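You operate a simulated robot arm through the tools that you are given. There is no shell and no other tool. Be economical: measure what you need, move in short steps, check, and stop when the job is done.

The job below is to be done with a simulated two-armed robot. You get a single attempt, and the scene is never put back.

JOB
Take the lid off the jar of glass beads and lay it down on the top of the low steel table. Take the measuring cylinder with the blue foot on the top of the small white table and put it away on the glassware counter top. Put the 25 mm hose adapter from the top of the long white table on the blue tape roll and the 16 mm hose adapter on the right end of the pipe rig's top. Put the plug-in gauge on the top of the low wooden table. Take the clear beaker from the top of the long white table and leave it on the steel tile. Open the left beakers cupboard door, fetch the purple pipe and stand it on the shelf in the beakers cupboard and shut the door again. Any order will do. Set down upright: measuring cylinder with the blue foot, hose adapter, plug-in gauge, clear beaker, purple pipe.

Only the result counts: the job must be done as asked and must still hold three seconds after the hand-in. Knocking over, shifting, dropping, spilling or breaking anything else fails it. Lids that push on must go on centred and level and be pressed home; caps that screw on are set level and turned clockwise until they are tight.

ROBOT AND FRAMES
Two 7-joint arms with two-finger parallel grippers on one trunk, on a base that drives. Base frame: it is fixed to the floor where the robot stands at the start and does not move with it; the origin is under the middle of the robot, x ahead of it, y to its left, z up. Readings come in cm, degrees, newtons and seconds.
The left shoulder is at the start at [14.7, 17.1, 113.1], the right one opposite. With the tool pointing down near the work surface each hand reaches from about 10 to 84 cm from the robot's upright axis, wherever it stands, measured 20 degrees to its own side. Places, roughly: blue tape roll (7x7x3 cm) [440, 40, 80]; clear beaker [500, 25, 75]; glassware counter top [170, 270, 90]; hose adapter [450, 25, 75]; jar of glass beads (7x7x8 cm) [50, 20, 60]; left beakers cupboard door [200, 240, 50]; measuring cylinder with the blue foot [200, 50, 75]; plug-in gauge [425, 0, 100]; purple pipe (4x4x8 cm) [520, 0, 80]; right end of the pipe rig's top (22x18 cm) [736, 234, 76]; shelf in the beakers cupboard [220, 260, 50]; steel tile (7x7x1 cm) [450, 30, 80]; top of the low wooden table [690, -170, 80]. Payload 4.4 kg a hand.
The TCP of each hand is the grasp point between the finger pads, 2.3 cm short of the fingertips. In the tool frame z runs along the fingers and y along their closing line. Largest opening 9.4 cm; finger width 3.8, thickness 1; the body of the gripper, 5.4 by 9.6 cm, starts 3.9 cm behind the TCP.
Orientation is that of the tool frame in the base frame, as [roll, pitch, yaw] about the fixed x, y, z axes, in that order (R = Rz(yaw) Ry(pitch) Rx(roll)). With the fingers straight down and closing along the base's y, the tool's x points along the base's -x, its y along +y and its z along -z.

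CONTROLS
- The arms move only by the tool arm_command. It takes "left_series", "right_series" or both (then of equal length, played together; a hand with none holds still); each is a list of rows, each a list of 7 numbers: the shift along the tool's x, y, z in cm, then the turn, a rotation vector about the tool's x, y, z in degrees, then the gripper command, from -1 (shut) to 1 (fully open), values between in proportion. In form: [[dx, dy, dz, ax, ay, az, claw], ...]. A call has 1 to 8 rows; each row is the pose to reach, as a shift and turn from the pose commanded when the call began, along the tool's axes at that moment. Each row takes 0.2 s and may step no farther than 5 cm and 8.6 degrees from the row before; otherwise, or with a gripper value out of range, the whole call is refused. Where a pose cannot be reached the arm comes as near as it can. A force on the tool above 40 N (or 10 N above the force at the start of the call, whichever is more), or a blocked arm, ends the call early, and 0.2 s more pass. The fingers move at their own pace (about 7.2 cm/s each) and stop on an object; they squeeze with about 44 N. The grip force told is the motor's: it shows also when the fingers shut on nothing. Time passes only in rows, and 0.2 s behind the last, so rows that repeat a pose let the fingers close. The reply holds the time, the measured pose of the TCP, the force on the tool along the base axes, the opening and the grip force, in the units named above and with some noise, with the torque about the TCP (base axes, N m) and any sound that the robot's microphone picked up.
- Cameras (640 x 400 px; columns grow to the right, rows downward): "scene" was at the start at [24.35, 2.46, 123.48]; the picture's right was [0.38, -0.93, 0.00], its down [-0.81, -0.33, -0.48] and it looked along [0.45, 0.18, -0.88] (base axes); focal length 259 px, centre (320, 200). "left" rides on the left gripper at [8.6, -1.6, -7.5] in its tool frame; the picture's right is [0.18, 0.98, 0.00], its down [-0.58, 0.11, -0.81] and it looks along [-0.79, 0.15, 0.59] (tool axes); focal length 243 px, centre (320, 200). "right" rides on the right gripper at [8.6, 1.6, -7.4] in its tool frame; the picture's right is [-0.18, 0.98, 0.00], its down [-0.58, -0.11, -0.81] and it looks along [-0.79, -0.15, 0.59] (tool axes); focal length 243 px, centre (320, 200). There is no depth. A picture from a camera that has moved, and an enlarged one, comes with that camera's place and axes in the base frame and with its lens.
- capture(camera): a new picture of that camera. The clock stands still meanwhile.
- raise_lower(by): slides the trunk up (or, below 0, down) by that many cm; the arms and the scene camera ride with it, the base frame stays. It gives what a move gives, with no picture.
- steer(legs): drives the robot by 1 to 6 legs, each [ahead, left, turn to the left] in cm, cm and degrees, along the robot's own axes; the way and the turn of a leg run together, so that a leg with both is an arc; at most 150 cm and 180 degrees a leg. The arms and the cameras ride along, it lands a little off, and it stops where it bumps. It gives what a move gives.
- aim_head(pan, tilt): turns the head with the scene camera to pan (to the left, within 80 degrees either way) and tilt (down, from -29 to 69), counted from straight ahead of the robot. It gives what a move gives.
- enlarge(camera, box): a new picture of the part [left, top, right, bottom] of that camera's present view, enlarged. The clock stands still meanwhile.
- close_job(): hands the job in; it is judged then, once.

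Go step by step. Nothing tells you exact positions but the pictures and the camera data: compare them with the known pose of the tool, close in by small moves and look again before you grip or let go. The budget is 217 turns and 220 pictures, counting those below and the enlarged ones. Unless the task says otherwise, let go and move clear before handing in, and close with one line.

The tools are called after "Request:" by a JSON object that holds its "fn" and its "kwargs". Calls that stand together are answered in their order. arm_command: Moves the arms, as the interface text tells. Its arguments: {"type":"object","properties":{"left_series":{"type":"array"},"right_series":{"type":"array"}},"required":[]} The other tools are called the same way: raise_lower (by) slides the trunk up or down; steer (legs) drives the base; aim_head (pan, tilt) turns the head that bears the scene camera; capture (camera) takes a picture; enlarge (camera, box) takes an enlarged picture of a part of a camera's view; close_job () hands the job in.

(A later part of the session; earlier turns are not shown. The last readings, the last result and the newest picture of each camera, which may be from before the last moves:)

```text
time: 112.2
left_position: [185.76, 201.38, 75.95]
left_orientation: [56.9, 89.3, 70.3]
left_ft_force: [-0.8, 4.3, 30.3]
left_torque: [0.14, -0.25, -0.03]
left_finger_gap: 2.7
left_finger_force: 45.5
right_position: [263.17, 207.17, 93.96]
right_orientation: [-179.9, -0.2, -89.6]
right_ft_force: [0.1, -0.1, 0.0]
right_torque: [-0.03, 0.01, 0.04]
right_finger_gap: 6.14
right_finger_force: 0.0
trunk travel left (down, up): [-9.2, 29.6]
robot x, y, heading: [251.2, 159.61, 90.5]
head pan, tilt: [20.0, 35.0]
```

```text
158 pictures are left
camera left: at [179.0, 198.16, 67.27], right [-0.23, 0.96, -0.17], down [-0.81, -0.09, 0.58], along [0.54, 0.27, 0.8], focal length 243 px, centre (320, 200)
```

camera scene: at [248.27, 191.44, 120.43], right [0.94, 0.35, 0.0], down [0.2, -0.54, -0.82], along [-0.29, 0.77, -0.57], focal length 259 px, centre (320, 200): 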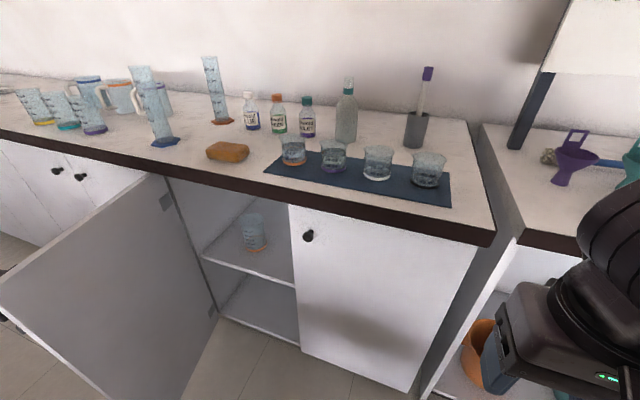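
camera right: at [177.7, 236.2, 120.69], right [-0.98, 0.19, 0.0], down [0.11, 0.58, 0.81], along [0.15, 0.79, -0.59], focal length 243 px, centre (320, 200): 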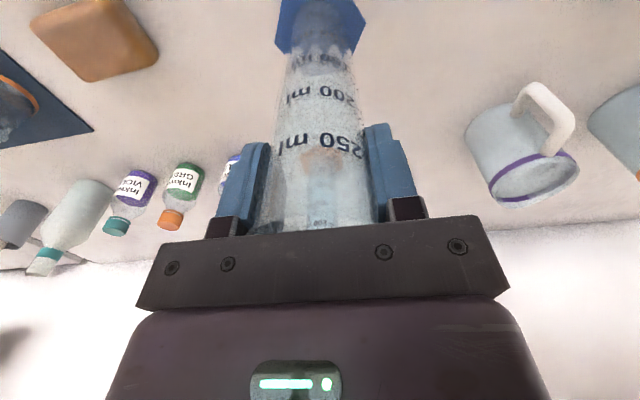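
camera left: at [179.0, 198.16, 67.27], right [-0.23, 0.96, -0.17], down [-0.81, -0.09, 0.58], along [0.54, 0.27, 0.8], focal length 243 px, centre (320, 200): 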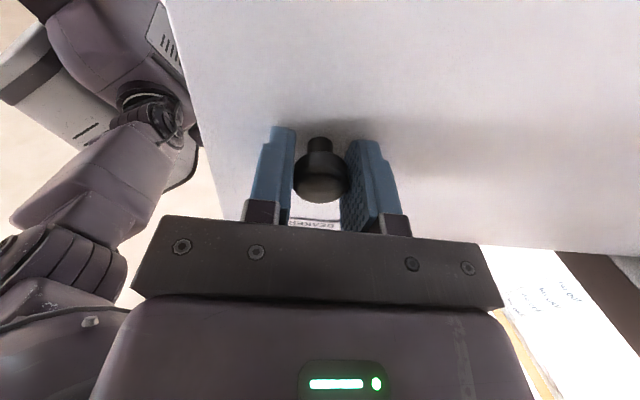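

Request:
{"fn": "arm_command", "kwargs": {"left_series": [[0, 0, 0, 0, 0, 0, 0.3], [0, 0, 0, 0, 0, 0, 0.4], [0, 0, -3, 0, 0, 0, 0.4], [0, 0, -7, 0, 0, 0, 0.4], [0, -4, -8, 0, 0, 0, 0.3], [0, -8.5, -8, 0, 0, 0, 0.3], [0, -13, -8, 0, 0, 0, 0.3], [0, -17.5, -8, 0, 0, 0, 0.3]]}}

Request:
{"fn": "capture", "kwargs": {"camera": "scene"}}

Request:
{"fn": "capture", "kwargs": {"camera": "left"}}

```text
time: 113.7
left_position: [184.3, 198.5, 77.67]
left_orientation: [66.5, 88.3, 80.1]
left_ft_force: [-3.9, 27.9, -2.0]
left_torque: [0.43, -0.04, 0.27]
left_finger_gap: 7.37
left_finger_force: 13.7
left hand out of reach, approached as far as the arm can: row 3, 4, 5, 6, 7
right_position: [263.24, 207.53, 93.88]
right_orientation: [-180.0, -0.2, -89.9]
right_ft_force: [-0.3, -0.7, -0.8]
right_torque: [0.01, 0.03, 0.03]
right_finger_gap: 6.11
right_finger_force: 0.1
trunk travel left (down, up): [-9.2, 29.6]
robot x, y, heading: [251.11, 159.53, 90.3]
head pan, tilt: [20.0, 35.0]
stopped in row 7 (left hand): the force on the tool passed its limit at 51 N (the readings are from after the stop); the commanded pose is now the measured one
```

```text
157 pictures are left
camera scene: at [248.19, 191.85, 120.36], right [0.94, 0.35, 0.0], down [0.2, -0.54, -0.82], along [-0.28, 0.77, -0.57], focal length 259 px, centre (320, 200)
```

scene: 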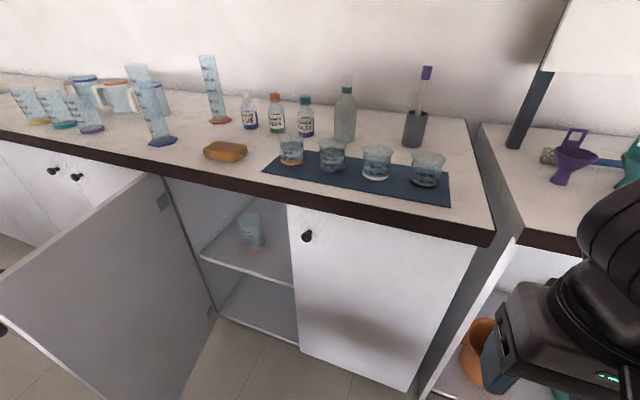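

```text
156 pictures are left
camera left: at [177.54, 195.48, 69.02], right [-0.23, 0.96, -0.16], down [-0.81, -0.1, 0.57], along [0.54, 0.26, 0.8], focal length 243 px, centre (320, 200)
```

left: 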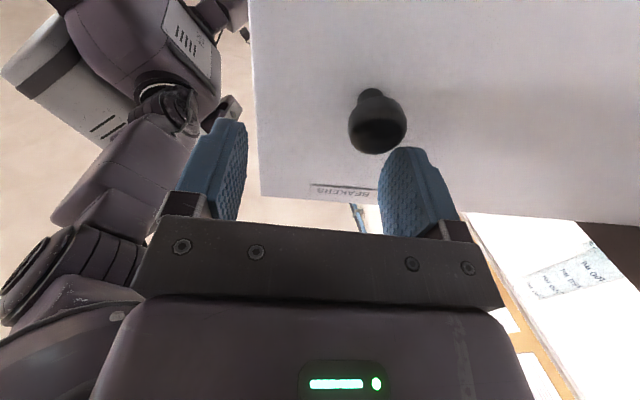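

Request:
{"fn": "arm_command", "kwargs": {"left_series": [[0, 1.5, 0, 0, 0, 0, 0.5]]}}

Request:
{"fn": "steer", "kwargs": {"legs": [[0, 9, 0]]}}

Request:
{"fn": "capture", "kwargs": {"camera": "left"}}

```text
time: 114.1
left_position: [183.69, 199.22, 77.57]
left_orientation: [60.1, 88.9, 73.7]
left_ft_force: [0.0, 0.3, -0.7]
left_torque: [0.0, 0.01, 0.0]
left_finger_gap: 7.05
left_finger_force: 0.0
right_position: [263.09, 207.38, 93.89]
right_orientation: [-179.9, -0.2, -89.8]
right_ft_force: [-0.2, 0.9, -0.9]
right_torque: [0.01, 0.0, 0.02]
right_finger_gap: 6.09
right_finger_force: 0.0
trunk travel left (down, up): [-9.2, 29.6]
robot x, y, heading: [251.35, 160.01, 90.2]
head pan, tilt: [20.0, 35.0]
```

```text
time: 115.6
left_position: [174.94, 199.42, 77.73]
left_orientation: [63.1, 88.7, 76.7]
left_ft_force: [-0.2, -1.2, 0.2]
left_torque: [-0.02, 0.03, 0.01]
left_finger_gap: 7.05
left_finger_force: 0.0
right_position: [254.07, 207.35, 93.93]
right_orientation: [-179.9, -0.2, -89.8]
right_ft_force: [-0.9, -0.3, 0.3]
right_torque: [-0.02, 0.03, 0.01]
right_finger_gap: 6.12
right_finger_force: 0.0
trunk travel left (down, up): [-9.2, 29.6]
robot x, y, heading: [242.32, 159.64, 90.2]
head pan, tilt: [20.0, 35.0]
```

```text
155 pictures are left
camera left: at [168.18, 196.22, 68.89], right [-0.23, 0.96, -0.16], down [-0.81, -0.1, 0.58], along [0.54, 0.27, 0.8], focal length 243 px, centre (320, 200)
```

left: 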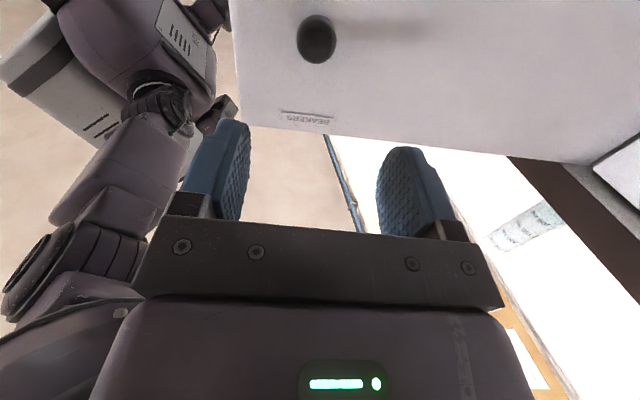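

Request:
{"fn": "steer", "kwargs": {"legs": [[-33, 0, 0]]}}

Request:
{"fn": "aim_head", "kwargs": {"pan": 0, "tilt": 30}}

Request:
{"fn": "capture", "kwargs": {"camera": "scene"}}

```text
time: 117.7
left_position: [174.99, 166.73, 77.69]
left_orientation: [64.3, 88.6, 77.9]
left_ft_force: [0.3, 0.1, 0.0]
left_torque: [0.0, 0.03, 0.0]
left_finger_gap: 7.05
left_finger_force: 0.0
right_position: [254.22, 174.7, 93.91]
right_orientation: [-179.9, 0.0, -89.7]
right_ft_force: [0.2, -0.2, 0.7]
right_torque: [-0.01, 0.0, -0.03]
right_finger_gap: 6.11
right_finger_force: 0.1
trunk travel left (down, up): [-9.2, 29.6]
robot x, y, heading: [242.44, 127.04, 90.3]
head pan, tilt: [20.0, 35.0]
```

```text
time: 118.5
left_position: [175.03, 166.7, 77.62]
left_orientation: [64.2, 88.7, 77.7]
left_ft_force: [-0.3, 0.3, 0.3]
left_torque: [0.01, 0.0, -0.03]
left_finger_gap: 7.03
left_finger_force: 0.1
right_position: [254.19, 174.81, 93.92]
right_orientation: [-179.9, -0.3, -89.6]
right_ft_force: [0.0, -0.2, -0.1]
right_torque: [0.01, -0.01, -0.02]
right_finger_gap: 6.11
right_finger_force: 0.1
trunk travel left (down, up): [-9.2, 29.6]
robot x, y, heading: [242.6, 127.15, 90.6]
head pan, tilt: [0.0, 30.0]
```

```text
154 pictures are left
camera scene: at [242.36, 159.81, 121.16], right [1.0, 0.01, 0.0], down [0.0, -0.5, -0.87], along [-0.01, 0.87, -0.5], focal length 259 px, centre (320, 200)
```

scene: 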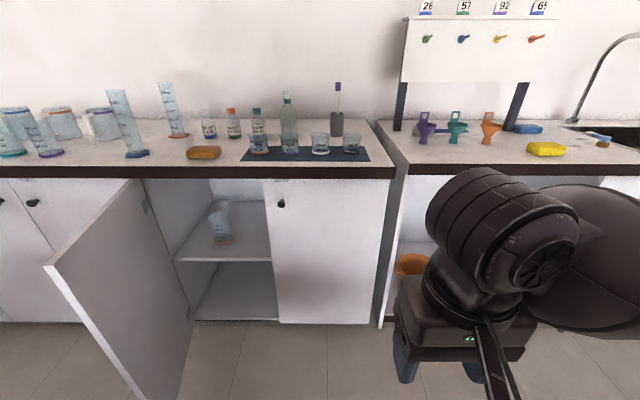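

Request:
{"fn": "arm_command", "kwargs": {"left_series": [[0, 0, 2, -8.5, 0, 0, 0.3], [0, 0, 4, -17, 0, 0, 0.3], [0, 0, 6, -25.5, 0, 0, 0.3], [0, 0, 8, -34, 0, 0, 0.3], [0, 0, 10, -42.5, 0, 0, 0.3], [0, 0, 12, -51, 0, 0, 0.3], [0, 0, 14, -59.5, 0, 0, 0.3], [0, 0, 16, -68, 0, 0, 0.3]]}}

Request:
{"fn": "arm_command", "kwargs": {"left_series": [[0, -1, 0, -8, 0, 0, 0.3], [0, -2, 0, -9, 8.5, 0, 0.3], [0, -3, 0, -9, 17, 0, 0.3], [0, -4, 0, -9, 25.5, 0, 0.3], [0, -5, 0, -9, 34, 0, 0.3], [0, -6, 0, -9, 42.5, 0, 0.3], [0, -7, 0, -9, 51, 0, 0.3]]}}

```text
time: 120.3
left_position: [190.72, 170.39, 77.78]
left_orientation: [-2.9, 88.7, 78.8]
left_ft_force: [0.2, -0.1, -0.2]
left_torque: [0.03, 0.04, 0.01]
left_finger_gap: 6.13
left_finger_force: 0.0
right_position: [254.45, 174.79, 94.06]
right_orientation: [-179.9, -0.2, -89.7]
right_ft_force: [0.4, -0.8, 0.4]
right_torque: [0.02, 0.01, 0.01]
right_finger_gap: 6.12
right_finger_force: 0.1
trunk travel left (down, up): [-9.2, 29.6]
robot x, y, heading: [242.58, 126.82, 90.4]
head pan, tilt: [0.0, 30.0]
```

```text
time: 122.0
left_position: [197.44, 169.46, 77.87]
left_orientation: [175.5, 40.1, -93.3]
left_ft_force: [-0.1, -0.6, -0.3]
left_torque: [0.02, -0.01, -0.03]
left_finger_gap: 6.12
left_finger_force: 0.1
right_position: [254.37, 174.7, 94.0]
right_orientation: [-180.0, -0.2, -89.7]
right_ft_force: [0.4, 0.5, 1.1]
right_torque: [0.0, 0.03, 0.0]
right_finger_gap: 6.11
right_finger_force: 0.0
trunk travel left (down, up): [-9.2, 29.6]
robot x, y, heading: [242.68, 127.19, 90.7]
head pan, tilt: [0.0, 30.0]
```

Request:
{"fn": "arm_command", "kwargs": {"left_series": [[0, 0, 0, 0, 8.5, 0, 0.3], [0, 0, 0, 0, 17, 0, 0.3], [0, 0, 0, 0, 25.5, 0, 0.3], [0, 0, 0, 0, 34, 0, 0.3], [0, 0, 0, 0, 40.1, 0, 0.3]]}}

Request:
{"fn": "arm_command", "kwargs": {"left_series": [[0, 0, -4, 0, 0, 0, 0.3], [0, 0, -8, 0, 0, 0, 0.3], [0, 0, -12, 0, 0, 0, 0.3], [0, 0, -15, 0, 0, 0, 0.3]]}}

Request:
{"fn": "aim_head", "kwargs": {"pan": -75, "tilt": 20}}

Request:
{"fn": "capture", "kwargs": {"camera": "scene"}}

```text
time: 123.2
left_position: [197.52, 169.54, 77.87]
left_orientation: [176.5, 0.1, -90.4]
left_ft_force: [0.1, 0.1, -0.7]
left_torque: [-0.02, 0.01, 0.0]
left_finger_gap: 6.11
left_finger_force: 0.0
right_position: [254.4, 174.78, 93.9]
right_orientation: [-179.9, -0.2, -89.6]
right_ft_force: [-0.4, 0.2, 0.5]
right_torque: [-0.02, 0.03, 0.02]
right_finger_gap: 6.1
right_finger_force: 0.0
trunk travel left (down, up): [-9.2, 29.6]
robot x, y, heading: [242.72, 127.39, 90.6]
head pan, tilt: [0.0, 30.0]
```

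```text
time: 124.2
left_position: [198.77, 169.19, 92.83]
left_orientation: [176.5, 0.3, -90.5]
left_ft_force: [0.0, 0.2, -1.3]
left_torque: [0.01, -0.01, 0.03]
left_finger_gap: 6.11
left_finger_force: 0.0
right_position: [254.35, 174.7, 93.88]
right_orientation: [-179.9, -0.2, -89.7]
right_ft_force: [0.7, -0.4, -0.1]
right_torque: [-0.02, -0.02, 0.02]
right_finger_gap: 6.12
right_finger_force: 0.1
trunk travel left (down, up): [-9.2, 29.6]
robot x, y, heading: [242.49, 126.93, 90.4]
head pan, tilt: [0.0, 30.0]
```

```text
time: 125.6
left_position: [198.76, 169.23, 92.66]
left_orientation: [176.5, 0.3, -90.5]
left_ft_force: [0.5, 0.5, 0.0]
left_torque: [-0.02, -0.01, -0.02]
left_finger_gap: 6.1
left_finger_force: 0.1
right_position: [254.3, 174.81, 93.97]
right_orientation: [-179.8, -0.3, -89.7]
right_ft_force: [1.9, 0.4, -0.6]
right_torque: [-0.01, -0.02, 0.02]
right_finger_gap: 6.07
right_finger_force: 0.1
trunk travel left (down, up): [-9.2, 29.6]
robot x, y, heading: [242.5, 126.88, 90.3]
head pan, tilt: [-75.0, 20.0]
```

```text
153 pictures are left
camera scene: at [251.4, 153.24, 122.76], right [0.27, -0.96, 0.0], down [-0.33, -0.09, -0.94], along [0.91, 0.25, -0.34], focal length 259 px, centre (320, 200)
```

scene: 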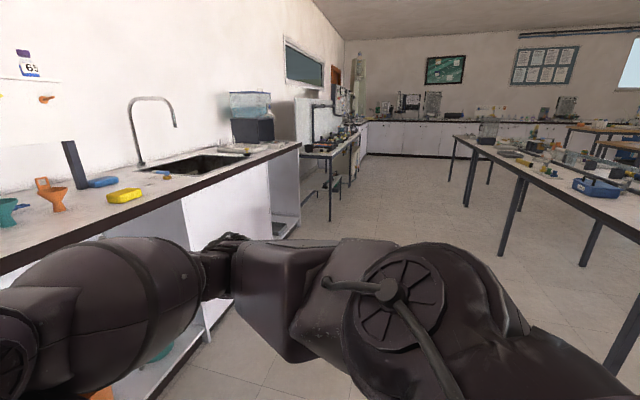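

Request:
{"fn": "steer", "kwargs": {"legs": [[0, 0, -90.4], [130, 0, 0]]}}

Request:
{"fn": "aim_head", "kwargs": {"pan": -35, "tilt": 30}}

Request:
{"fn": "capture", "kwargs": {"camera": "scene"}}

```text
time: 136.0
left_position: [415.75, 170.78, 92.71]
left_orientation: [176.5, 0.3, 179.1]
left_ft_force: [0.2, -0.4, 0.2]
left_torque: [0.01, 0.03, -0.02]
left_finger_gap: 6.11
left_finger_force: 0.1
right_position: [420.93, 115.1, 93.93]
right_orientation: [-179.9, -0.2, 179.9]
right_ft_force: [-0.1, -0.1, 0.7]
right_torque: [0.01, 0.01, 0.01]
right_finger_gap: 6.12
right_finger_force: 0.0
trunk travel left (down, up): [-9.2, 29.6]
robot x, y, heading: [373.17, 127.65, -0.5]
head pan, tilt: [-75.0, 20.0]
```

```text
time: 137.1
left_position: [415.83, 170.81, 92.69]
left_orientation: [176.5, 0.3, 179.1]
left_ft_force: [0.8, 0.3, 0.3]
left_torque: [-0.02, -0.02, -0.02]
left_finger_gap: 6.1
left_finger_force: 0.1
right_position: [420.97, 115.13, 93.87]
right_orientation: [-179.9, -0.3, 180.0]
right_ft_force: [-0.4, 0.6, -0.4]
right_torque: [-0.02, 0.0, 0.02]
right_finger_gap: 6.12
right_finger_force: 0.1
trunk travel left (down, up): [-9.2, 29.6]
robot x, y, heading: [373.07, 127.33, -0.1]
head pan, tilt: [-35.0, 30.0]
```

```text
152 pictures are left
camera scene: at [404.5, 122.21, 121.16], right [-0.58, -0.82, 0.0], down [-0.41, 0.29, -0.87], along [0.71, -0.5, -0.5], focal length 259 px, centre (320, 200)
```

scene: 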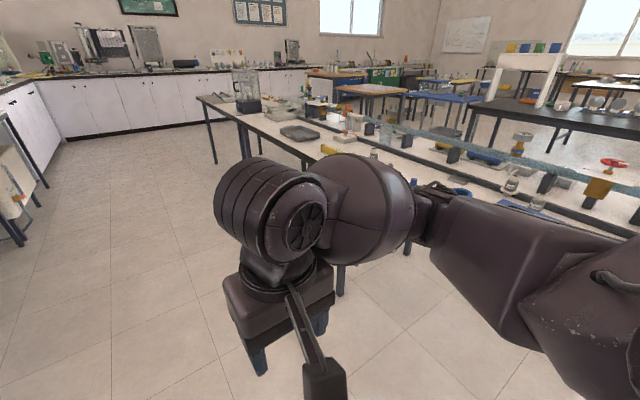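

Request:
{"fn": "steer", "kwargs": {"legs": [[75, 0, 0], [0, 0, -90]]}}

Request:
{"fn": "aim_head", "kwargs": {"pan": 0, "tilt": 30}}

Request:
{"fn": "capture", "kwargs": {"camera": "scene"}}

Request:
{"fn": "aim_head", "kwargs": {"pan": 45, "tilt": 30}}

Request:
{"fn": "capture", "kwargs": {"camera": "scene"}}

```text
time: 144.9
left_position: [491.98, 84.84, 92.69]
left_orientation: [176.5, 0.3, 89.3]
left_ft_force: [-0.2, -0.7, 0.0]
left_torque: [0.01, -0.02, -0.03]
left_finger_gap: 6.11
left_finger_force: 0.1
right_position: [436.34, 79.23, 93.96]
right_orientation: [-179.8, -0.2, 90.2]
right_ft_force: [0.1, 0.5, -0.8]
right_torque: [0.03, -0.01, -0.01]
right_finger_gap: 6.11
right_finger_force: 0.1
trunk travel left (down, up): [-9.2, 29.6]
robot x, y, heading: [448.34, 127.23, -89.5]
head pan, tilt: [-35.0, 30.0]
```

```text
time: 145.9
left_position: [491.95, 84.64, 92.75]
left_orientation: [176.4, 0.2, 89.3]
left_ft_force: [0.6, -0.3, 0.8]
left_torque: [-0.02, 0.01, 0.0]
left_finger_gap: 6.09
left_finger_force: 0.1
right_position: [436.3, 79.18, 94.04]
right_orientation: [-179.8, -0.3, 90.2]
right_ft_force: [0.6, 0.0, 0.0]
right_torque: [0.03, 0.0, 0.03]
right_finger_gap: 6.09
right_finger_force: 0.2
trunk travel left (down, up): [-9.2, 29.6]
robot x, y, heading: [447.86, 126.92, -89.4]
head pan, tilt: [0.0, 30.0]
```

```text
151 pictures are left
camera scene: at [448.55, 94.12, 121.16], right [-1.0, 0.0, 0.0], down [0.0, 0.5, -0.87], along [0.0, -0.87, -0.5], focal length 259 px, centre (320, 200)
```

scene: 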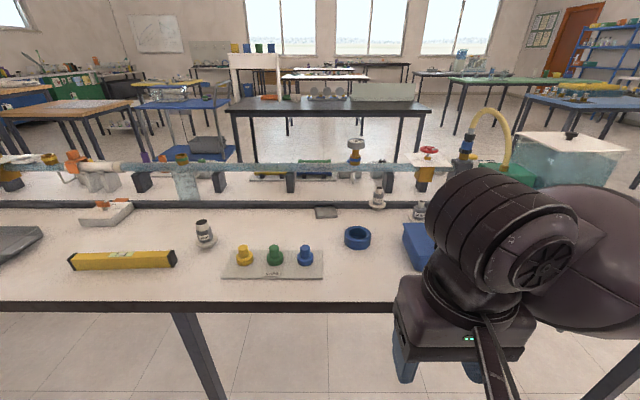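

```text
time: 147.1
left_position: [491.9, 84.64, 92.73]
left_orientation: [176.5, 0.3, 89.5]
left_ft_force: [-0.5, 0.4, 0.0]
left_torque: [0.02, 0.01, 0.0]
left_finger_gap: 6.1
left_finger_force: 0.0
right_position: [436.32, 79.23, 93.92]
right_orientation: [-179.9, -0.2, 90.2]
right_ft_force: [-0.8, -0.1, 0.3]
right_torque: [0.01, 0.01, -0.01]
right_finger_gap: 6.12
right_finger_force: 0.1
trunk travel left (down, up): [-9.2, 29.6]
robot x, y, heading: [448.1, 126.93, -89.8]
head pan, tilt: [45.0, 30.0]
```

```text
150 pictures are left
camera scene: at [454.94, 96.79, 121.16], right [-0.7, -0.71, 0.0], down [-0.35, 0.35, -0.87], along [0.61, -0.61, -0.5], focal length 259 px, centre (320, 200)
```

scene: 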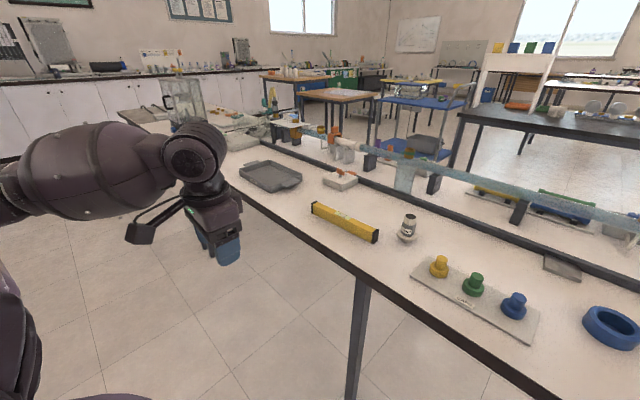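

Let me zoom in to identify the adapters, beaker, gauge, tile and pipe.

Request:
{"fn": "aim_head", "kwargs": {"pan": 0, "tilt": 30}}

Request:
{"fn": "enlarge", "kwargs": {"camera": "scene", "box": [190, 205, 350, 305]}}

Request:
{"fn": "enlarge", "kwargs": {"camera": "scene", "box": [0, 130, 200, 255]}}

Request:
{"fn": "enlarge", "kwargs": {"camera": "scene", "box": [320, 115, 480, 215]}}

Request:
{"fn": "capture", "kwargs": {"camera": "right"}}

Request:
{"fn": "capture", "kwargs": {"camera": "left"}}

```text
time: 148.2
left_position: [491.77, 84.68, 92.73]
left_orientation: [176.6, 0.3, 89.4]
left_ft_force: [-0.6, 0.2, 0.6]
left_torque: [0.0, 0.02, -0.01]
left_finger_gap: 6.08
left_finger_force: 0.0
right_position: [436.25, 79.22, 94.0]
right_orientation: [-180.0, -0.2, 90.2]
right_ft_force: [-0.4, -0.5, -1.2]
right_torque: [-0.01, 0.0, -0.01]
right_finger_gap: 6.1
right_finger_force: 0.0
trunk travel left (down, up): [-9.2, 29.6]
robot x, y, heading: [448.09, 126.73, -89.8]
head pan, tilt: [0.0, 30.0]
```

```text
4.00 times, centred on (270, 255) of scene
camera zoom: at [448.57, 94.12, 121.16], right [-1.0, -0.01, 0.0], down [0.0, 0.5, -0.87], along [0.0, -0.87, -0.5], focal length 1037 px, centre (520, -20)
```

zoom: 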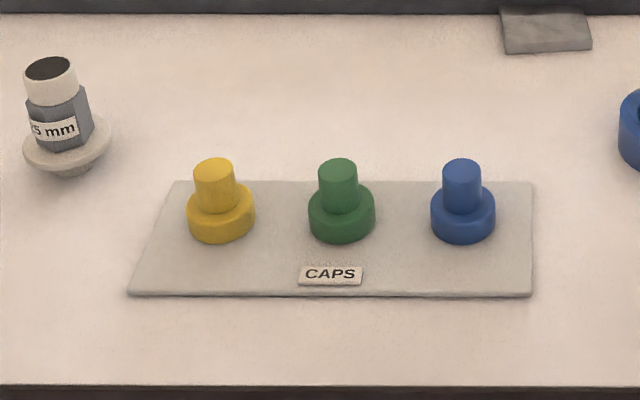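

```text
3.20 times, centred on (100, 192) of scene
camera zoom: at [448.57, 94.12, 121.16], right [-1.0, -0.01, 0.0], down [0.0, 0.5, -0.87], along [0.0, -0.87, -0.5], focal length 830 px, centre (1024, 224)
```

zoom: 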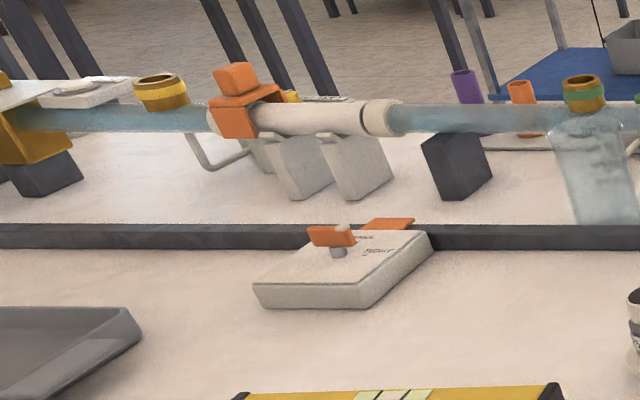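

```text
4.00 times, centred on (400, 165) of scene
camera zoom: at [448.57, 94.12, 121.16], right [-1.0, -0.01, 0.0], down [0.0, 0.5, -0.87], along [0.0, -0.87, -0.5], focal length 1037 px, centre (0, 340)
```

zoom: 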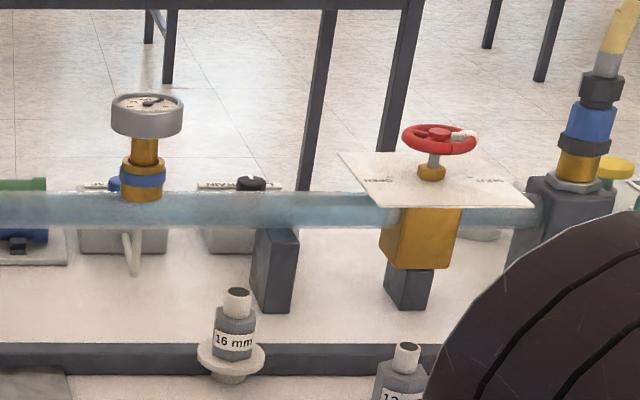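

```text
146 pictures are left
camera right: at [438.14, 87.72, 101.45], right [0.98, -0.18, 0.0], down [-0.11, -0.58, 0.8], along [-0.15, -0.79, -0.59], focal length 243 px, centre (320, 200)
```

right: 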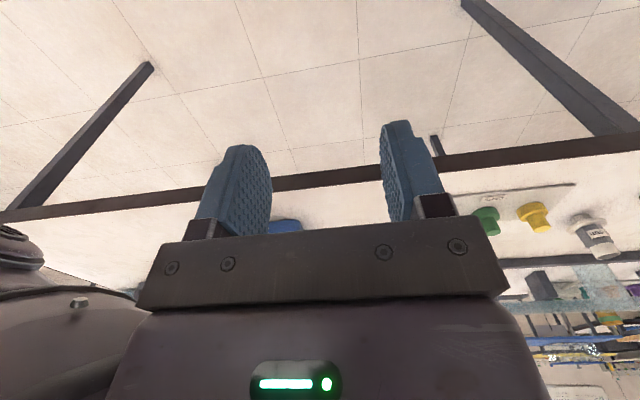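

```text
145 pictures are left
camera left: at [490.03, 93.41, 99.99], right [0.98, 0.17, 0.06], down [0.05, -0.58, 0.81], along [0.18, -0.8, -0.58], focal length 243 px, centre (320, 200)
```

left: 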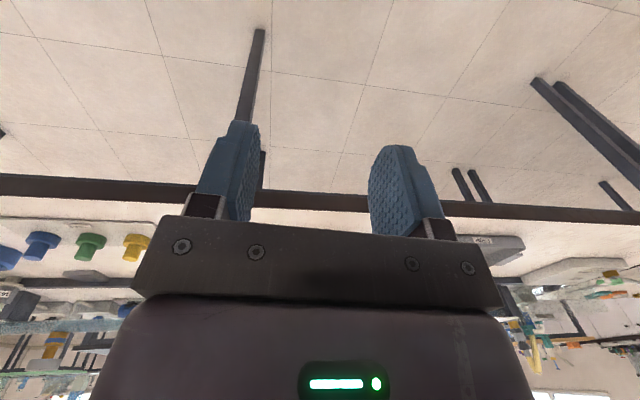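

Request:
{"fn": "steer", "kwargs": {"legs": [[0, -6, 0], [24, 0, 0]]}}

Request:
{"fn": "aim_head", "kwargs": {"pan": 10, "tilt": 50}}

Request:
{"fn": "capture", "kwargs": {"camera": "scene"}}

Request:
{"fn": "capture", "kwargs": {"camera": "left"}}

```text
time: 150.8
left_position: [486.06, 60.72, 92.83]
left_orientation: [176.5, 0.3, 89.6]
left_ft_force: [-0.5, 0.0, -0.7]
left_torque: [0.0, 0.03, -0.02]
left_finger_gap: 6.11
left_finger_force: 0.0
right_position: [430.57, 55.13, 93.97]
right_orientation: [-179.9, -0.2, 90.4]
right_ft_force: [-0.1, 0.6, 0.0]
right_torque: [-0.02, -0.02, -0.02]
right_finger_gap: 6.09
right_finger_force: 0.1
trunk travel left (down, up): [-9.2, 29.6]
robot x, y, heading: [442.5, 103.12, -89.6]
head pan, tilt: [0.0, 30.0]
```

```text
time: 151.6
left_position: [486.07, 60.84, 92.7]
left_orientation: [176.5, 0.3, 89.5]
left_ft_force: [-0.1, 0.9, 0.0]
left_torque: [0.03, 0.01, 0.0]
left_finger_gap: 6.1
left_finger_force: 0.2
right_position: [430.56, 55.11, 93.96]
right_orientation: [-179.9, -0.2, 90.4]
right_ft_force: [0.4, 0.7, -1.3]
right_torque: [0.03, -0.02, 0.01]
right_finger_gap: 6.1
right_finger_force: 0.1
trunk travel left (down, up): [-9.2, 29.6]
robot x, y, heading: [442.51, 102.5, -89.7]
head pan, tilt: [10.0, 50.0]
```

```text
144 pictures are left
camera scene: at [444.03, 71.58, 118.21], right [-0.98, -0.18, 0.0], down [-0.14, 0.75, -0.64], along [0.12, -0.63, -0.77], focal length 259 px, centre (320, 200)
```

scene: 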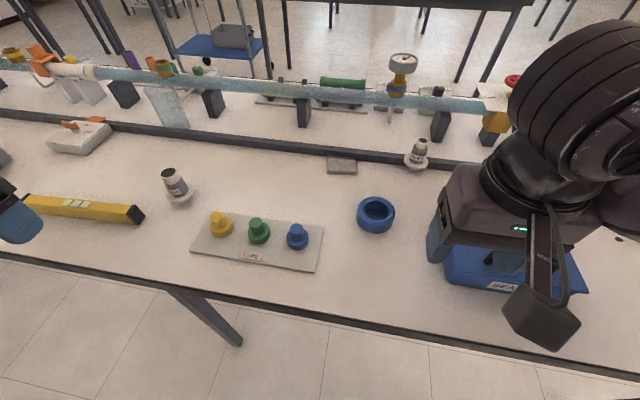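

```text
143 pictures are left
camera left: at [484.17, 69.52, 99.98], right [0.98, 0.18, 0.06], down [0.06, -0.58, 0.81], along [0.18, -0.8, -0.58], focal length 243 px, centre (320, 200)
```

left: 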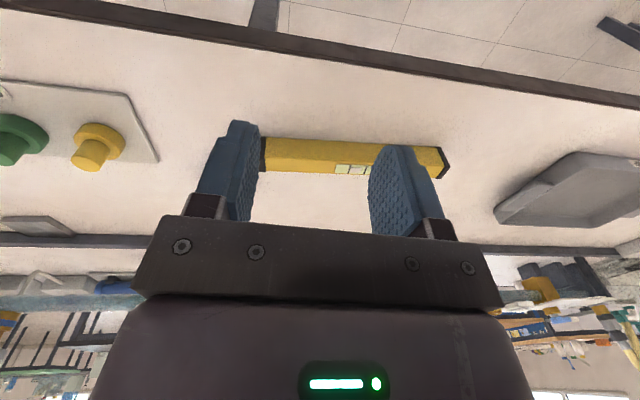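

Request:
{"fn": "arm_command", "kwargs": {"left_series": [[-4, -2.2, 0, 3.5, 0, 0, 0.5], [-8, -4.4, 0, 3.5, 0, 0, 0.5], [-12, -6.6, 0, 3.5, 0, 0, 0.5], [-16, -9, 0, 3.5, 0, 0, 0.5], [-16.7, -9.7, 0, 3.5, 0, 0, 0.5]]}}

Request:
{"fn": "capture", "kwargs": {"camera": "left"}}

Request:
{"fn": "capture", "kwargs": {"camera": "scene"}}

```text
time: 152.8
left_position: [476.41, 44.09, 92.17]
left_orientation: [-179.9, 0.3, 89.7]
left_ft_force: [0.8, 0.0, -0.1]
left_torque: [-0.01, 0.03, 0.01]
left_finger_gap: 7.06
left_finger_force: 0.0
right_position: [430.59, 55.15, 94.01]
right_orientation: [-180.0, -0.1, 90.4]
right_ft_force: [1.4, -0.8, 0.3]
right_torque: [0.02, 0.03, 0.0]
right_finger_gap: 6.12
right_finger_force: 0.1
trunk travel left (down, up): [-9.2, 29.6]
robot x, y, heading: [442.4, 102.51, -89.6]
head pan, tilt: [10.0, 50.0]
```

```text
142 pictures are left
camera left: at [474.96, 52.89, 99.52], right [0.98, 0.18, 0.0], down [0.11, -0.58, 0.81], along [0.14, -0.8, -0.59], focal length 243 px, centre (320, 200)
```

left: 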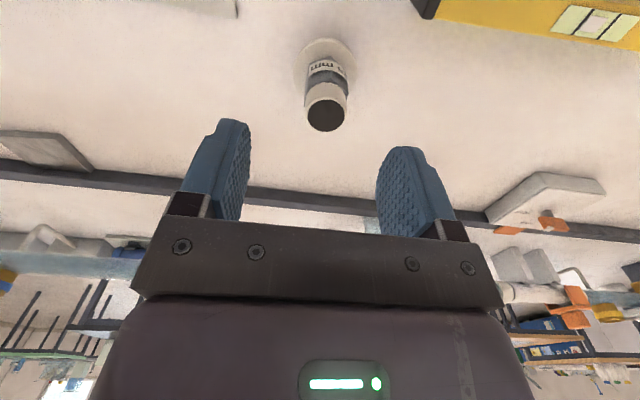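

```text
141 pictures are left
camera scene: at [444.17, 71.61, 118.21], right [-0.98, -0.18, 0.0], down [-0.14, 0.75, -0.64], along [0.12, -0.63, -0.77], focal length 259 px, centre (320, 200)
```

scene: 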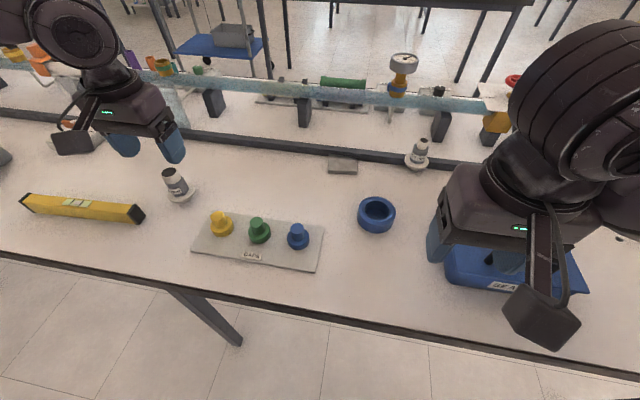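

Request:
{"fn": "arm_command", "kwargs": {"left_series": [[-0.5, 0.5, 3.5, 0, 0, 0, 0.5], [-0.5, 0.5, 6, 0, 0, 0, 0.5], [-0.5, 0.5, 7.1, 0, 0, 0, 0.5]]}}

Request:
{"fn": "capture", "kwargs": {"camera": "left"}}

Request:
{"fn": "enlarge", "kwargs": {"camera": "scene", "box": [110, 130, 230, 205]}}

```text
time: 153.6
left_position: [476.65, 43.47, 85.1]
left_orientation: [179.9, 0.3, 89.6]
left_ft_force: [-0.4, -0.9, -0.4]
left_torque: [0.04, 0.04, -0.04]
left_finger_gap: 7.06
left_finger_force: 0.1
right_position: [430.52, 55.11, 93.81]
right_orientation: [-179.9, -0.2, 90.3]
right_ft_force: [0.2, 0.0, -0.5]
right_torque: [0.03, 0.02, -0.03]
right_finger_gap: 6.11
right_finger_force: 0.1
trunk travel left (down, up): [-9.2, 29.6]
robot x, y, heading: [442.87, 102.83, -89.6]
head pan, tilt: [10.0, 50.0]
```

```text
140 pictures are left
camera left: at [475.28, 52.26, 92.47], right [0.98, 0.18, 0.0], down [0.11, -0.58, 0.81], along [0.14, -0.8, -0.59], focal length 243 px, centre (320, 200)
```

left: 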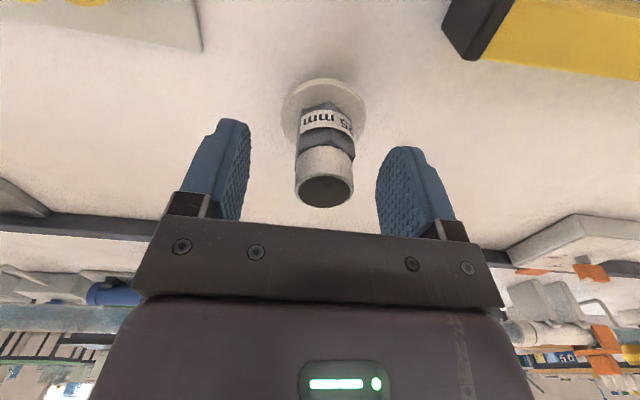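

```text
5.33 times, centred on (170, 168) of scene
camera zoom: at [444.03, 71.57, 118.2], right [-0.98, -0.18, 0.0], down [-0.14, 0.75, -0.64], along [0.12, -0.63, -0.77], focal length 1383 px, centre (1120, 373)
```

zoom: 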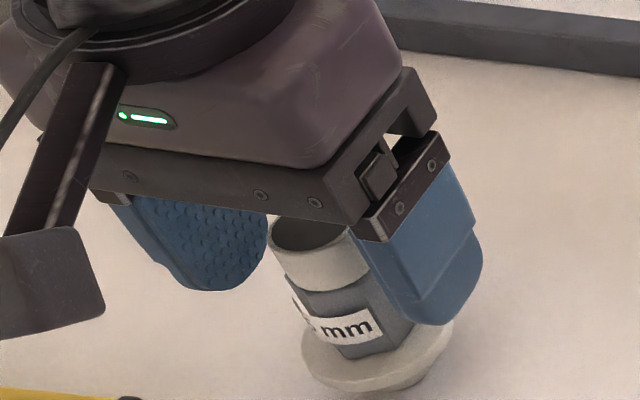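

Request:
{"fn": "arm_command", "kwargs": {"left_series": [[0.2, 0.35, -0.9, 0, 0, 0, 0.5], [0.2, 0.35, -0.9, 0, 0, 0, -1], [0.2, 0.35, -0.9, 0, 0, 0, -1], [0.2, 0.35, -0.9, 0, 0, 0, -1], [0.2, 0.35, -0.9, 0, 0, 0, -1]]}}

Request:
{"fn": "arm_command", "kwargs": {"left_series": [[0, 0, -2, 0, 0, 0, -1], [0, 0, -6, 0, 0, 0, -1], [0, 0, -8, 0, 0, 0, -1]]}}

Request:
{"fn": "capture", "kwargs": {"camera": "left"}}

Request:
{"fn": "capture", "kwargs": {"camera": "scene"}}

```text
time: 154.8
left_position: [477.02, 43.73, 86.03]
left_orientation: [-180.0, 0.4, 89.6]
left_ft_force: [0.3, 1.1, -0.8]
left_torque: [0.02, 0.0, -0.06]
left_finger_gap: 2.73
left_finger_force: 44.0
right_position: [430.51, 55.12, 93.89]
right_orientation: [-179.8, 0.0, 90.4]
right_ft_force: [0.6, -0.5, -0.3]
right_torque: [0.02, -0.01, -0.04]
right_finger_gap: 6.11
right_finger_force: 0.0
trunk travel left (down, up): [-9.2, 29.6]
robot x, y, heading: [442.4, 103.0, -89.6]
head pan, tilt: [10.0, 50.0]
```

```text
time: 155.6
left_position: [477.08, 44.03, 93.96]
left_orientation: [180.0, 0.3, 89.7]
left_ft_force: [-0.4, -0.6, -1.5]
left_torque: [0.01, 0.01, -0.02]
left_finger_gap: 2.8
left_finger_force: 44.6
right_position: [430.58, 55.15, 93.96]
right_orientation: [-179.9, -0.2, 90.3]
right_ft_force: [0.0, -0.2, 0.0]
right_torque: [-0.01, 0.01, -0.04]
right_finger_gap: 6.11
right_finger_force: 0.1
trunk travel left (down, up): [-9.2, 29.6]
robot x, y, heading: [442.32, 103.01, -89.4]
head pan, tilt: [10.0, 50.0]
```

```text
138 pictures are left
camera left: at [475.68, 52.62, 101.36], right [0.98, 0.18, 0.0], down [0.11, -0.58, 0.81], along [0.14, -0.8, -0.59], focal length 243 px, centre (320, 200)
```

left: 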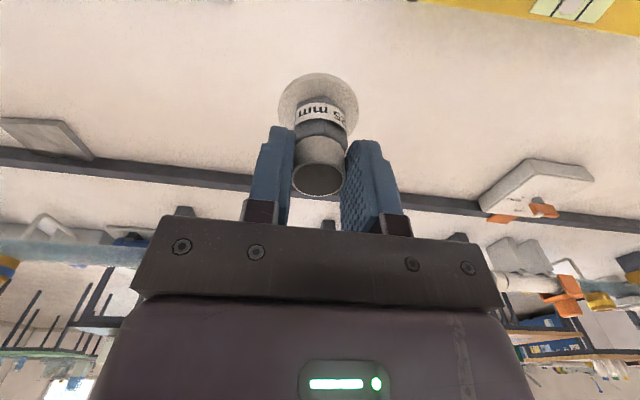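

```text
137 pictures are left
camera scene: at [444.03, 71.58, 118.21], right [-0.98, -0.18, 0.0], down [-0.14, 0.75, -0.64], along [0.12, -0.63, -0.77], focal length 259 px, centre (320, 200)
```

scene: 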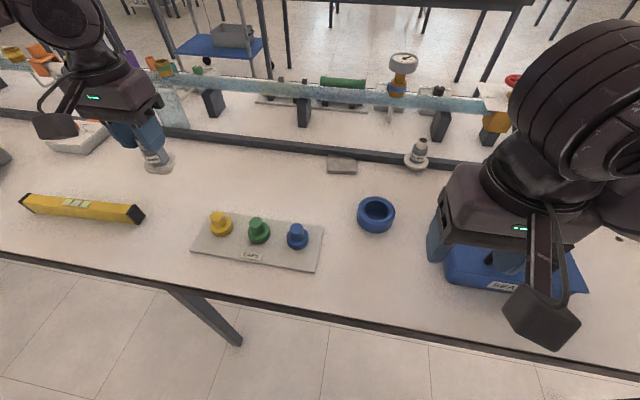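

Request:
{"fn": "arm_command", "kwargs": {"left_series": [[-0.3, -4.7, 0, 0, 0, 0, -1], [-0.6, -9.4, 0, 0, 0, 0, -1], [-0.9, -14.1, 0, 0, 0, 0, -1], [-1.2, -18.8, 0, 0, 0, 0, -1], [-1.5, -23.5, 0, 0, 0, 0, -1], [-1.8, -28.2, 0, 0, 0, 0, -1], [-2.1, -32.9, 0, 0, 0, 0, -1], [-2.4, -37.7, 0, 0, 0, 0, -1]], "right_series": [[0, -4, 0, 0, 0, 0, 0.3], [0, -8, 0, 0, 0, 0, 0.3], [0, -12, 0, 0, 0, 0, 0.3], [0, -16, 0, 0, 0, 0, 0.3], [0, -20, 0, 0, 0, 0, 0.3], [0, -22, 0, 0, 0, 0, 0.3], [0, -22, 0, 0, 0, 0, 0.3], [0, -22, 0, 0, 0, 0, 0.3]]}}

Request:
{"fn": "capture", "kwargs": {"camera": "left"}}

Request:
{"fn": "capture", "kwargs": {"camera": "scene"}}

```text
time: 157.4
left_position: [455.22, 44.03, 97.15]
left_orientation: [-180.0, 0.4, 89.6]
left_ft_force: [0.3, 0.6, -0.7]
left_torque: [0.03, 0.02, -0.01]
left_finger_gap: 2.77
left_finger_force: 43.7
left hand out of reach, approached as far as the arm can: row 5, 6, 7, 8
right_position: [408.35, 55.13, 94.05]
right_orientation: [-179.8, 0.0, 90.4]
right_ft_force: [0.3, -0.3, 0.2]
right_torque: [-0.02, 0.01, -0.01]
right_finger_gap: 6.11
right_finger_force: 0.1
right hand out of reach, approached as far as the arm can: row 1, 2, 3, 4
trunk travel left (down, up): [-9.2, 29.6]
robot x, y, heading: [442.58, 102.67, -89.8]
head pan, tilt: [10.0, 50.0]
```

```text
136 pictures are left
camera left: at [453.7, 52.73, 104.38], right [0.98, 0.18, 0.0], down [0.1, -0.58, 0.81], along [0.14, -0.8, -0.59], focal length 243 px, centre (320, 200)
```

left: 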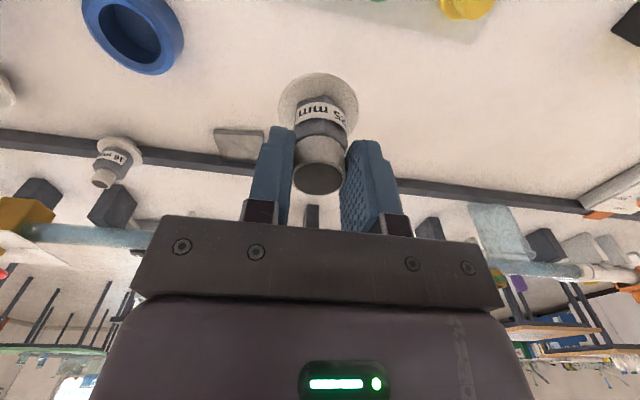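

```text
135 pictures are left
camera scene: at [443.98, 71.73, 118.28], right [-0.98, -0.18, 0.0], down [-0.14, 0.75, -0.64], along [0.12, -0.63, -0.77], focal length 259 px, centre (320, 200)
```

scene: 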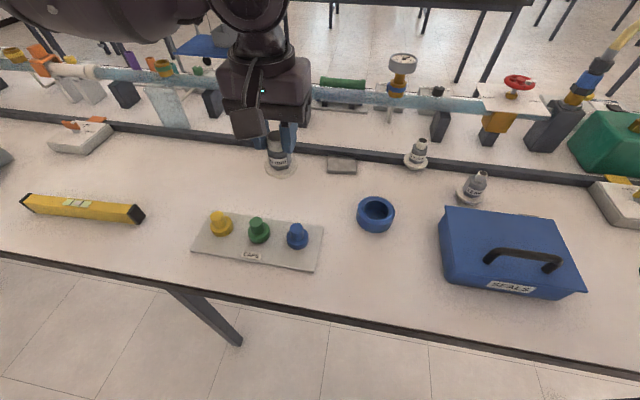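

Request:
{"fn": "steer", "kwargs": {"legs": [[0, -16, 0]]}}

Request:
{"fn": "capture", "kwargs": {"camera": "left"}}

Request:
{"fn": "capture", "kwargs": {"camera": "scene"}}

```text
time: 159.4
left_position: [439.27, 43.72, 96.9]
left_orientation: [180.0, 0.3, 89.7]
left_ft_force: [0.0, 0.4, -1.2]
left_torque: [-0.01, -0.01, -0.03]
left_finger_gap: 2.78
left_finger_force: 43.7
right_position: [392.6, 54.75, 93.95]
right_orientation: [180.0, -0.1, 90.4]
right_ft_force: [-0.6, 0.1, 0.1]
right_torque: [0.02, -0.02, 0.02]
right_finger_gap: 6.12
right_finger_force: 0.1
trunk travel left (down, up): [-9.2, 29.6]
robot x, y, heading: [426.42, 102.82, -89.6]
head pan, tilt: [10.0, 50.0]
```

```text
134 pictures are left
camera left: at [437.8, 52.47, 104.25], right [0.98, 0.18, 0.0], down [0.1, -0.58, 0.81], along [0.14, -0.8, -0.59], focal length 243 px, centre (320, 200)
```

left: 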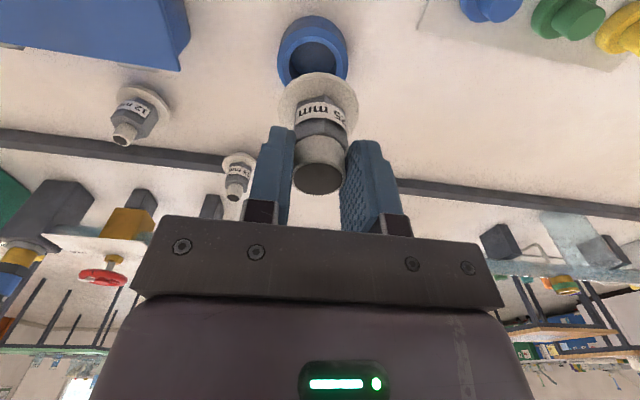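

```text
133 pictures are left
camera scene: at [428.08, 71.46, 118.2], right [-0.98, -0.18, 0.0], down [-0.14, 0.75, -0.64], along [0.12, -0.63, -0.77], focal length 259 px, centre (320, 200)
```

scene: 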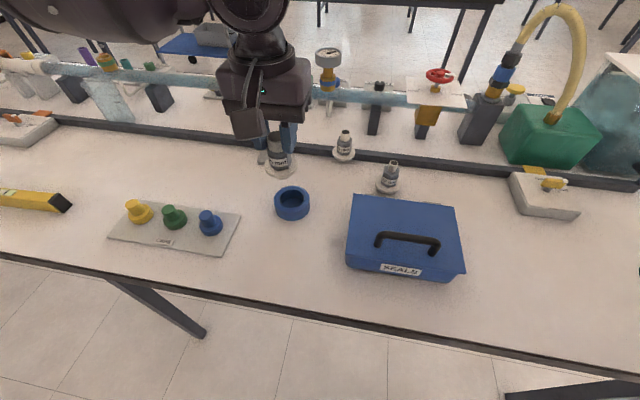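

Request:
{"fn": "enlarge", "kwargs": {"camera": "left", "box": [240, 0, 400, 100]}}

Request:
{"fn": "enlarge", "kwargs": {"camera": "scene", "box": [230, 140, 350, 215]}}

```text
4.00 times, centred on (320, 50) of left
camera zoom: at [437.8, 52.47, 104.25], right [0.98, 0.18, 0.0], down [0.1, -0.58, 0.81], along [0.14, -0.8, -0.59], focal length 970 px, centre (320, 800)
```

zoom: 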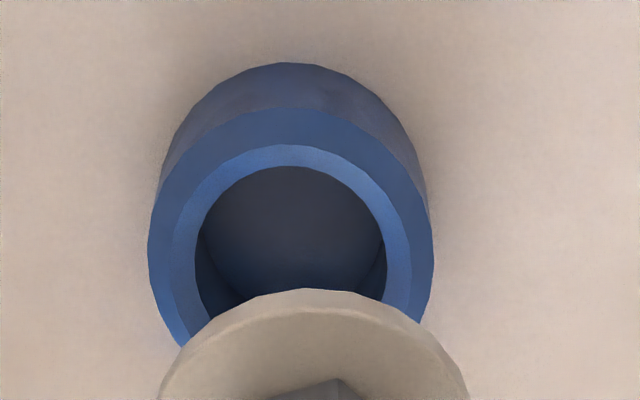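

```text
5.33 times, centred on (290, 178) of scene
camera zoom: at [428.08, 71.46, 118.2], right [-0.98, -0.18, 0.0], down [-0.14, 0.75, -0.64], along [0.12, -0.63, -0.77], focal length 1383 px, centre (480, 320)
```

zoom: 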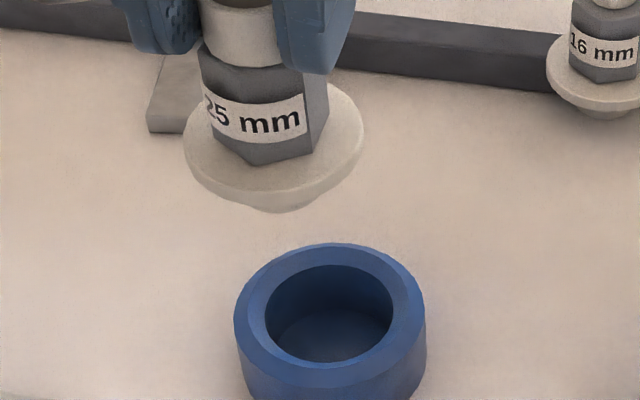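

Request:
{"fn": "arm_command", "kwargs": {"left_series": [[-1.5, -0.3, 0, 0, 0, 0, -1], [-1.5, -0.3, 3, 0, 0, 0, -1], [-1.5, -0.3, 6, 0, 0, 0, -1]]}}

Request:
{"fn": "enlarge", "kwargs": {"camera": "left", "box": [240, 0, 400, 100]}}

Request:
{"fn": "enlarge", "kwargs": {"camera": "scene", "box": [230, 140, 350, 215]}}

```text
time: 160.2
left_position: [441.0, 41.4, 93.02]
left_orientation: [-180.0, 0.4, 89.6]
left_ft_force: [-0.4, 0.0, -0.5]
left_torque: [-0.01, 0.0, -0.03]
left_finger_gap: 2.75
left_finger_force: 44.5
left hand out of reach, approached as far as the arm can: row 1, 2, 3
right_position: [392.62, 54.87, 93.98]
right_orientation: [-179.8, -0.1, 90.3]
right_ft_force: [0.2, 0.5, 0.8]
right_torque: [0.01, 0.0, 0.0]
right_finger_gap: 6.08
right_finger_force: 0.0
trunk travel left (down, up): [-9.2, 29.6]
robot x, y, heading: [426.14, 102.77, -89.8]
head pan, tilt: [10.0, 50.0]
```

```text
4.00 times, centred on (320, 50) of left
camera zoom: at [439.48, 50.09, 100.38], right [0.98, 0.18, 0.0], down [0.11, -0.58, 0.81], along [0.14, -0.8, -0.59], focal length 970 px, centre (320, 800)
```

zoom: 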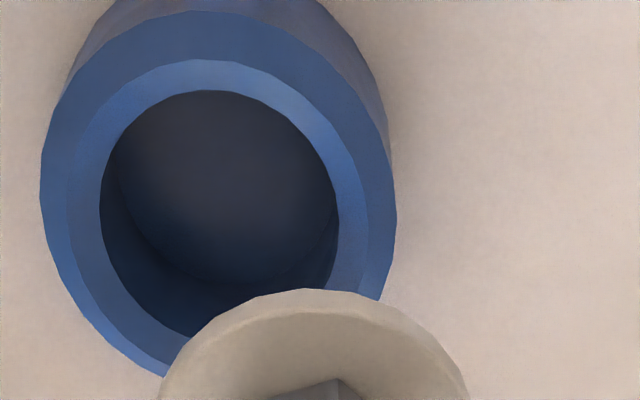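

```text
5.33 times, centred on (290, 178) of scene
camera zoom: at [428.08, 71.51, 118.23], right [-0.98, -0.18, 0.0], down [-0.14, 0.75, -0.64], along [0.12, -0.63, -0.77], focal length 1383 px, centre (480, 320)
```

zoom: 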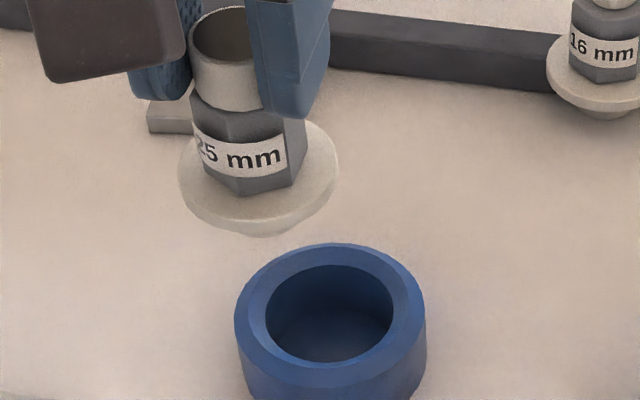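

Request:
{"fn": "raise_lower", "kwargs": {"by": 8}}

Request:
{"fn": "steer", "kwargs": {"legs": [[0, -14, 0]]}}

Request:
{"fn": "arm_command", "kwargs": {"left_series": [[0.4, 4, 0, 0, 0, 0, -1], [0.85, 8, 0, 0, 0, 0, -1], [0.85, 12, 0, 0, 0, 0, -1], [0.85, 12, 3, 0, 0, 0, -1]]}}

Request:
{"fn": "enlarge", "kwargs": {"camera": "left", "box": [240, 0, 400, 100]}}

Request:
{"fn": "capture", "kwargs": {"camera": "scene"}}

```text
time: 161.4
left_position: [441.21, 44.84, 113.37]
left_orientation: [179.8, 15.7, 89.8]
left_ft_force: [0.2, -0.4, -1.2]
left_torque: [0.05, 0.01, 0.03]
left_finger_gap: 2.78
left_finger_force: 44.3
right_position: [392.69, 54.77, 101.81]
right_orientation: [-179.9, -0.4, 90.4]
right_ft_force: [-1.6, -0.2, -0.5]
right_torque: [0.03, -0.02, -0.02]
right_finger_gap: 6.09
right_finger_force: 0.1
trunk travel left (down, up): [-17.2, 21.6]
robot x, y, heading: [426.33, 103.09, -89.6]
head pan, tilt: [10.0, 50.0]
```

```text
time: 163.3
left_position: [427.09, 44.98, 113.55]
left_orientation: [179.8, 15.9, 89.6]
left_ft_force: [0.2, -0.2, -0.3]
left_torque: [0.02, 0.03, 0.02]
left_finger_gap: 2.77
left_finger_force: 44.6
right_position: [378.63, 54.86, 102.01]
right_orientation: [-179.9, -0.3, 90.3]
right_ft_force: [-0.4, 0.4, 0.6]
right_torque: [-0.01, -0.03, 0.0]
right_finger_gap: 6.13
right_finger_force: 0.0
trunk travel left (down, up): [-17.2, 21.6]
robot x, y, heading: [412.5, 102.58, -89.6]
head pan, tilt: [10.0, 50.0]
```

```text
time: 164.3
left_position: [439.14, 44.68, 110.42]
left_orientation: [179.8, 15.7, 89.5]
left_ft_force: [-0.6, -0.7, -0.6]
left_torque: [0.04, -0.03, 0.03]
left_finger_gap: 2.78
left_finger_force: 44.5
right_position: [378.58, 54.76, 101.76]
right_orientation: [-180.0, -0.3, 90.2]
right_ft_force: [-0.2, -1.0, -0.7]
right_torque: [0.01, -0.01, -0.01]
right_finger_gap: 6.14
right_finger_force: 0.0
trunk travel left (down, up): [-17.2, 21.6]
robot x, y, heading: [412.45, 102.18, -89.6]
head pan, tilt: [10.0, 50.0]
```

```text
4.00 times, centred on (320, 50) of left
camera zoom: at [437.65, 55.09, 115.21], right [0.98, 0.17, -0.05], down [0.1, -0.34, 0.93], along [0.14, -0.92, -0.35], focal length 970 px, centre (320, 800)
```

zoom: 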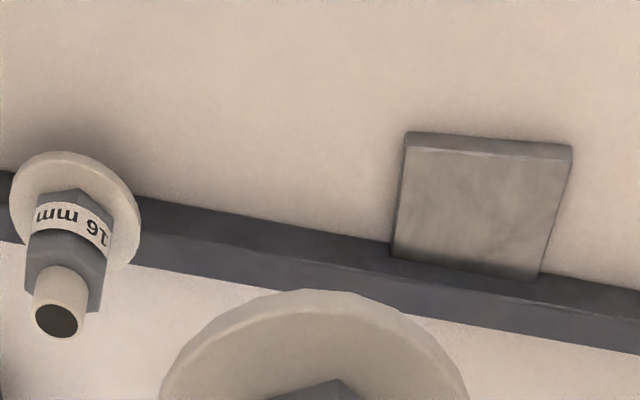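

```text
127 pictures are left
camera scene: at [414.08, 79.37, 127.85], right [-0.98, -0.18, 0.0], down [-0.14, 0.75, -0.64], along [0.11, -0.63, -0.77], focal length 259 px, centre (320, 200)
```

scene: 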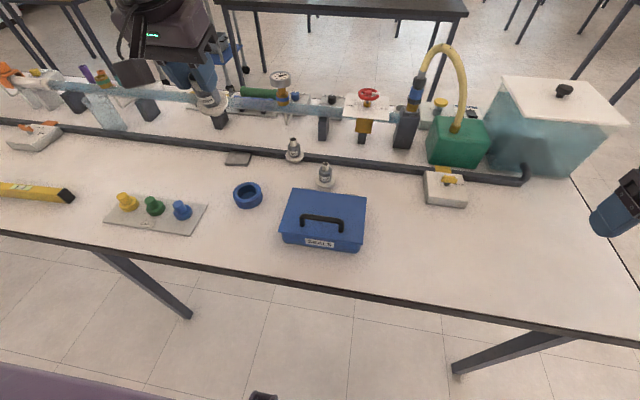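

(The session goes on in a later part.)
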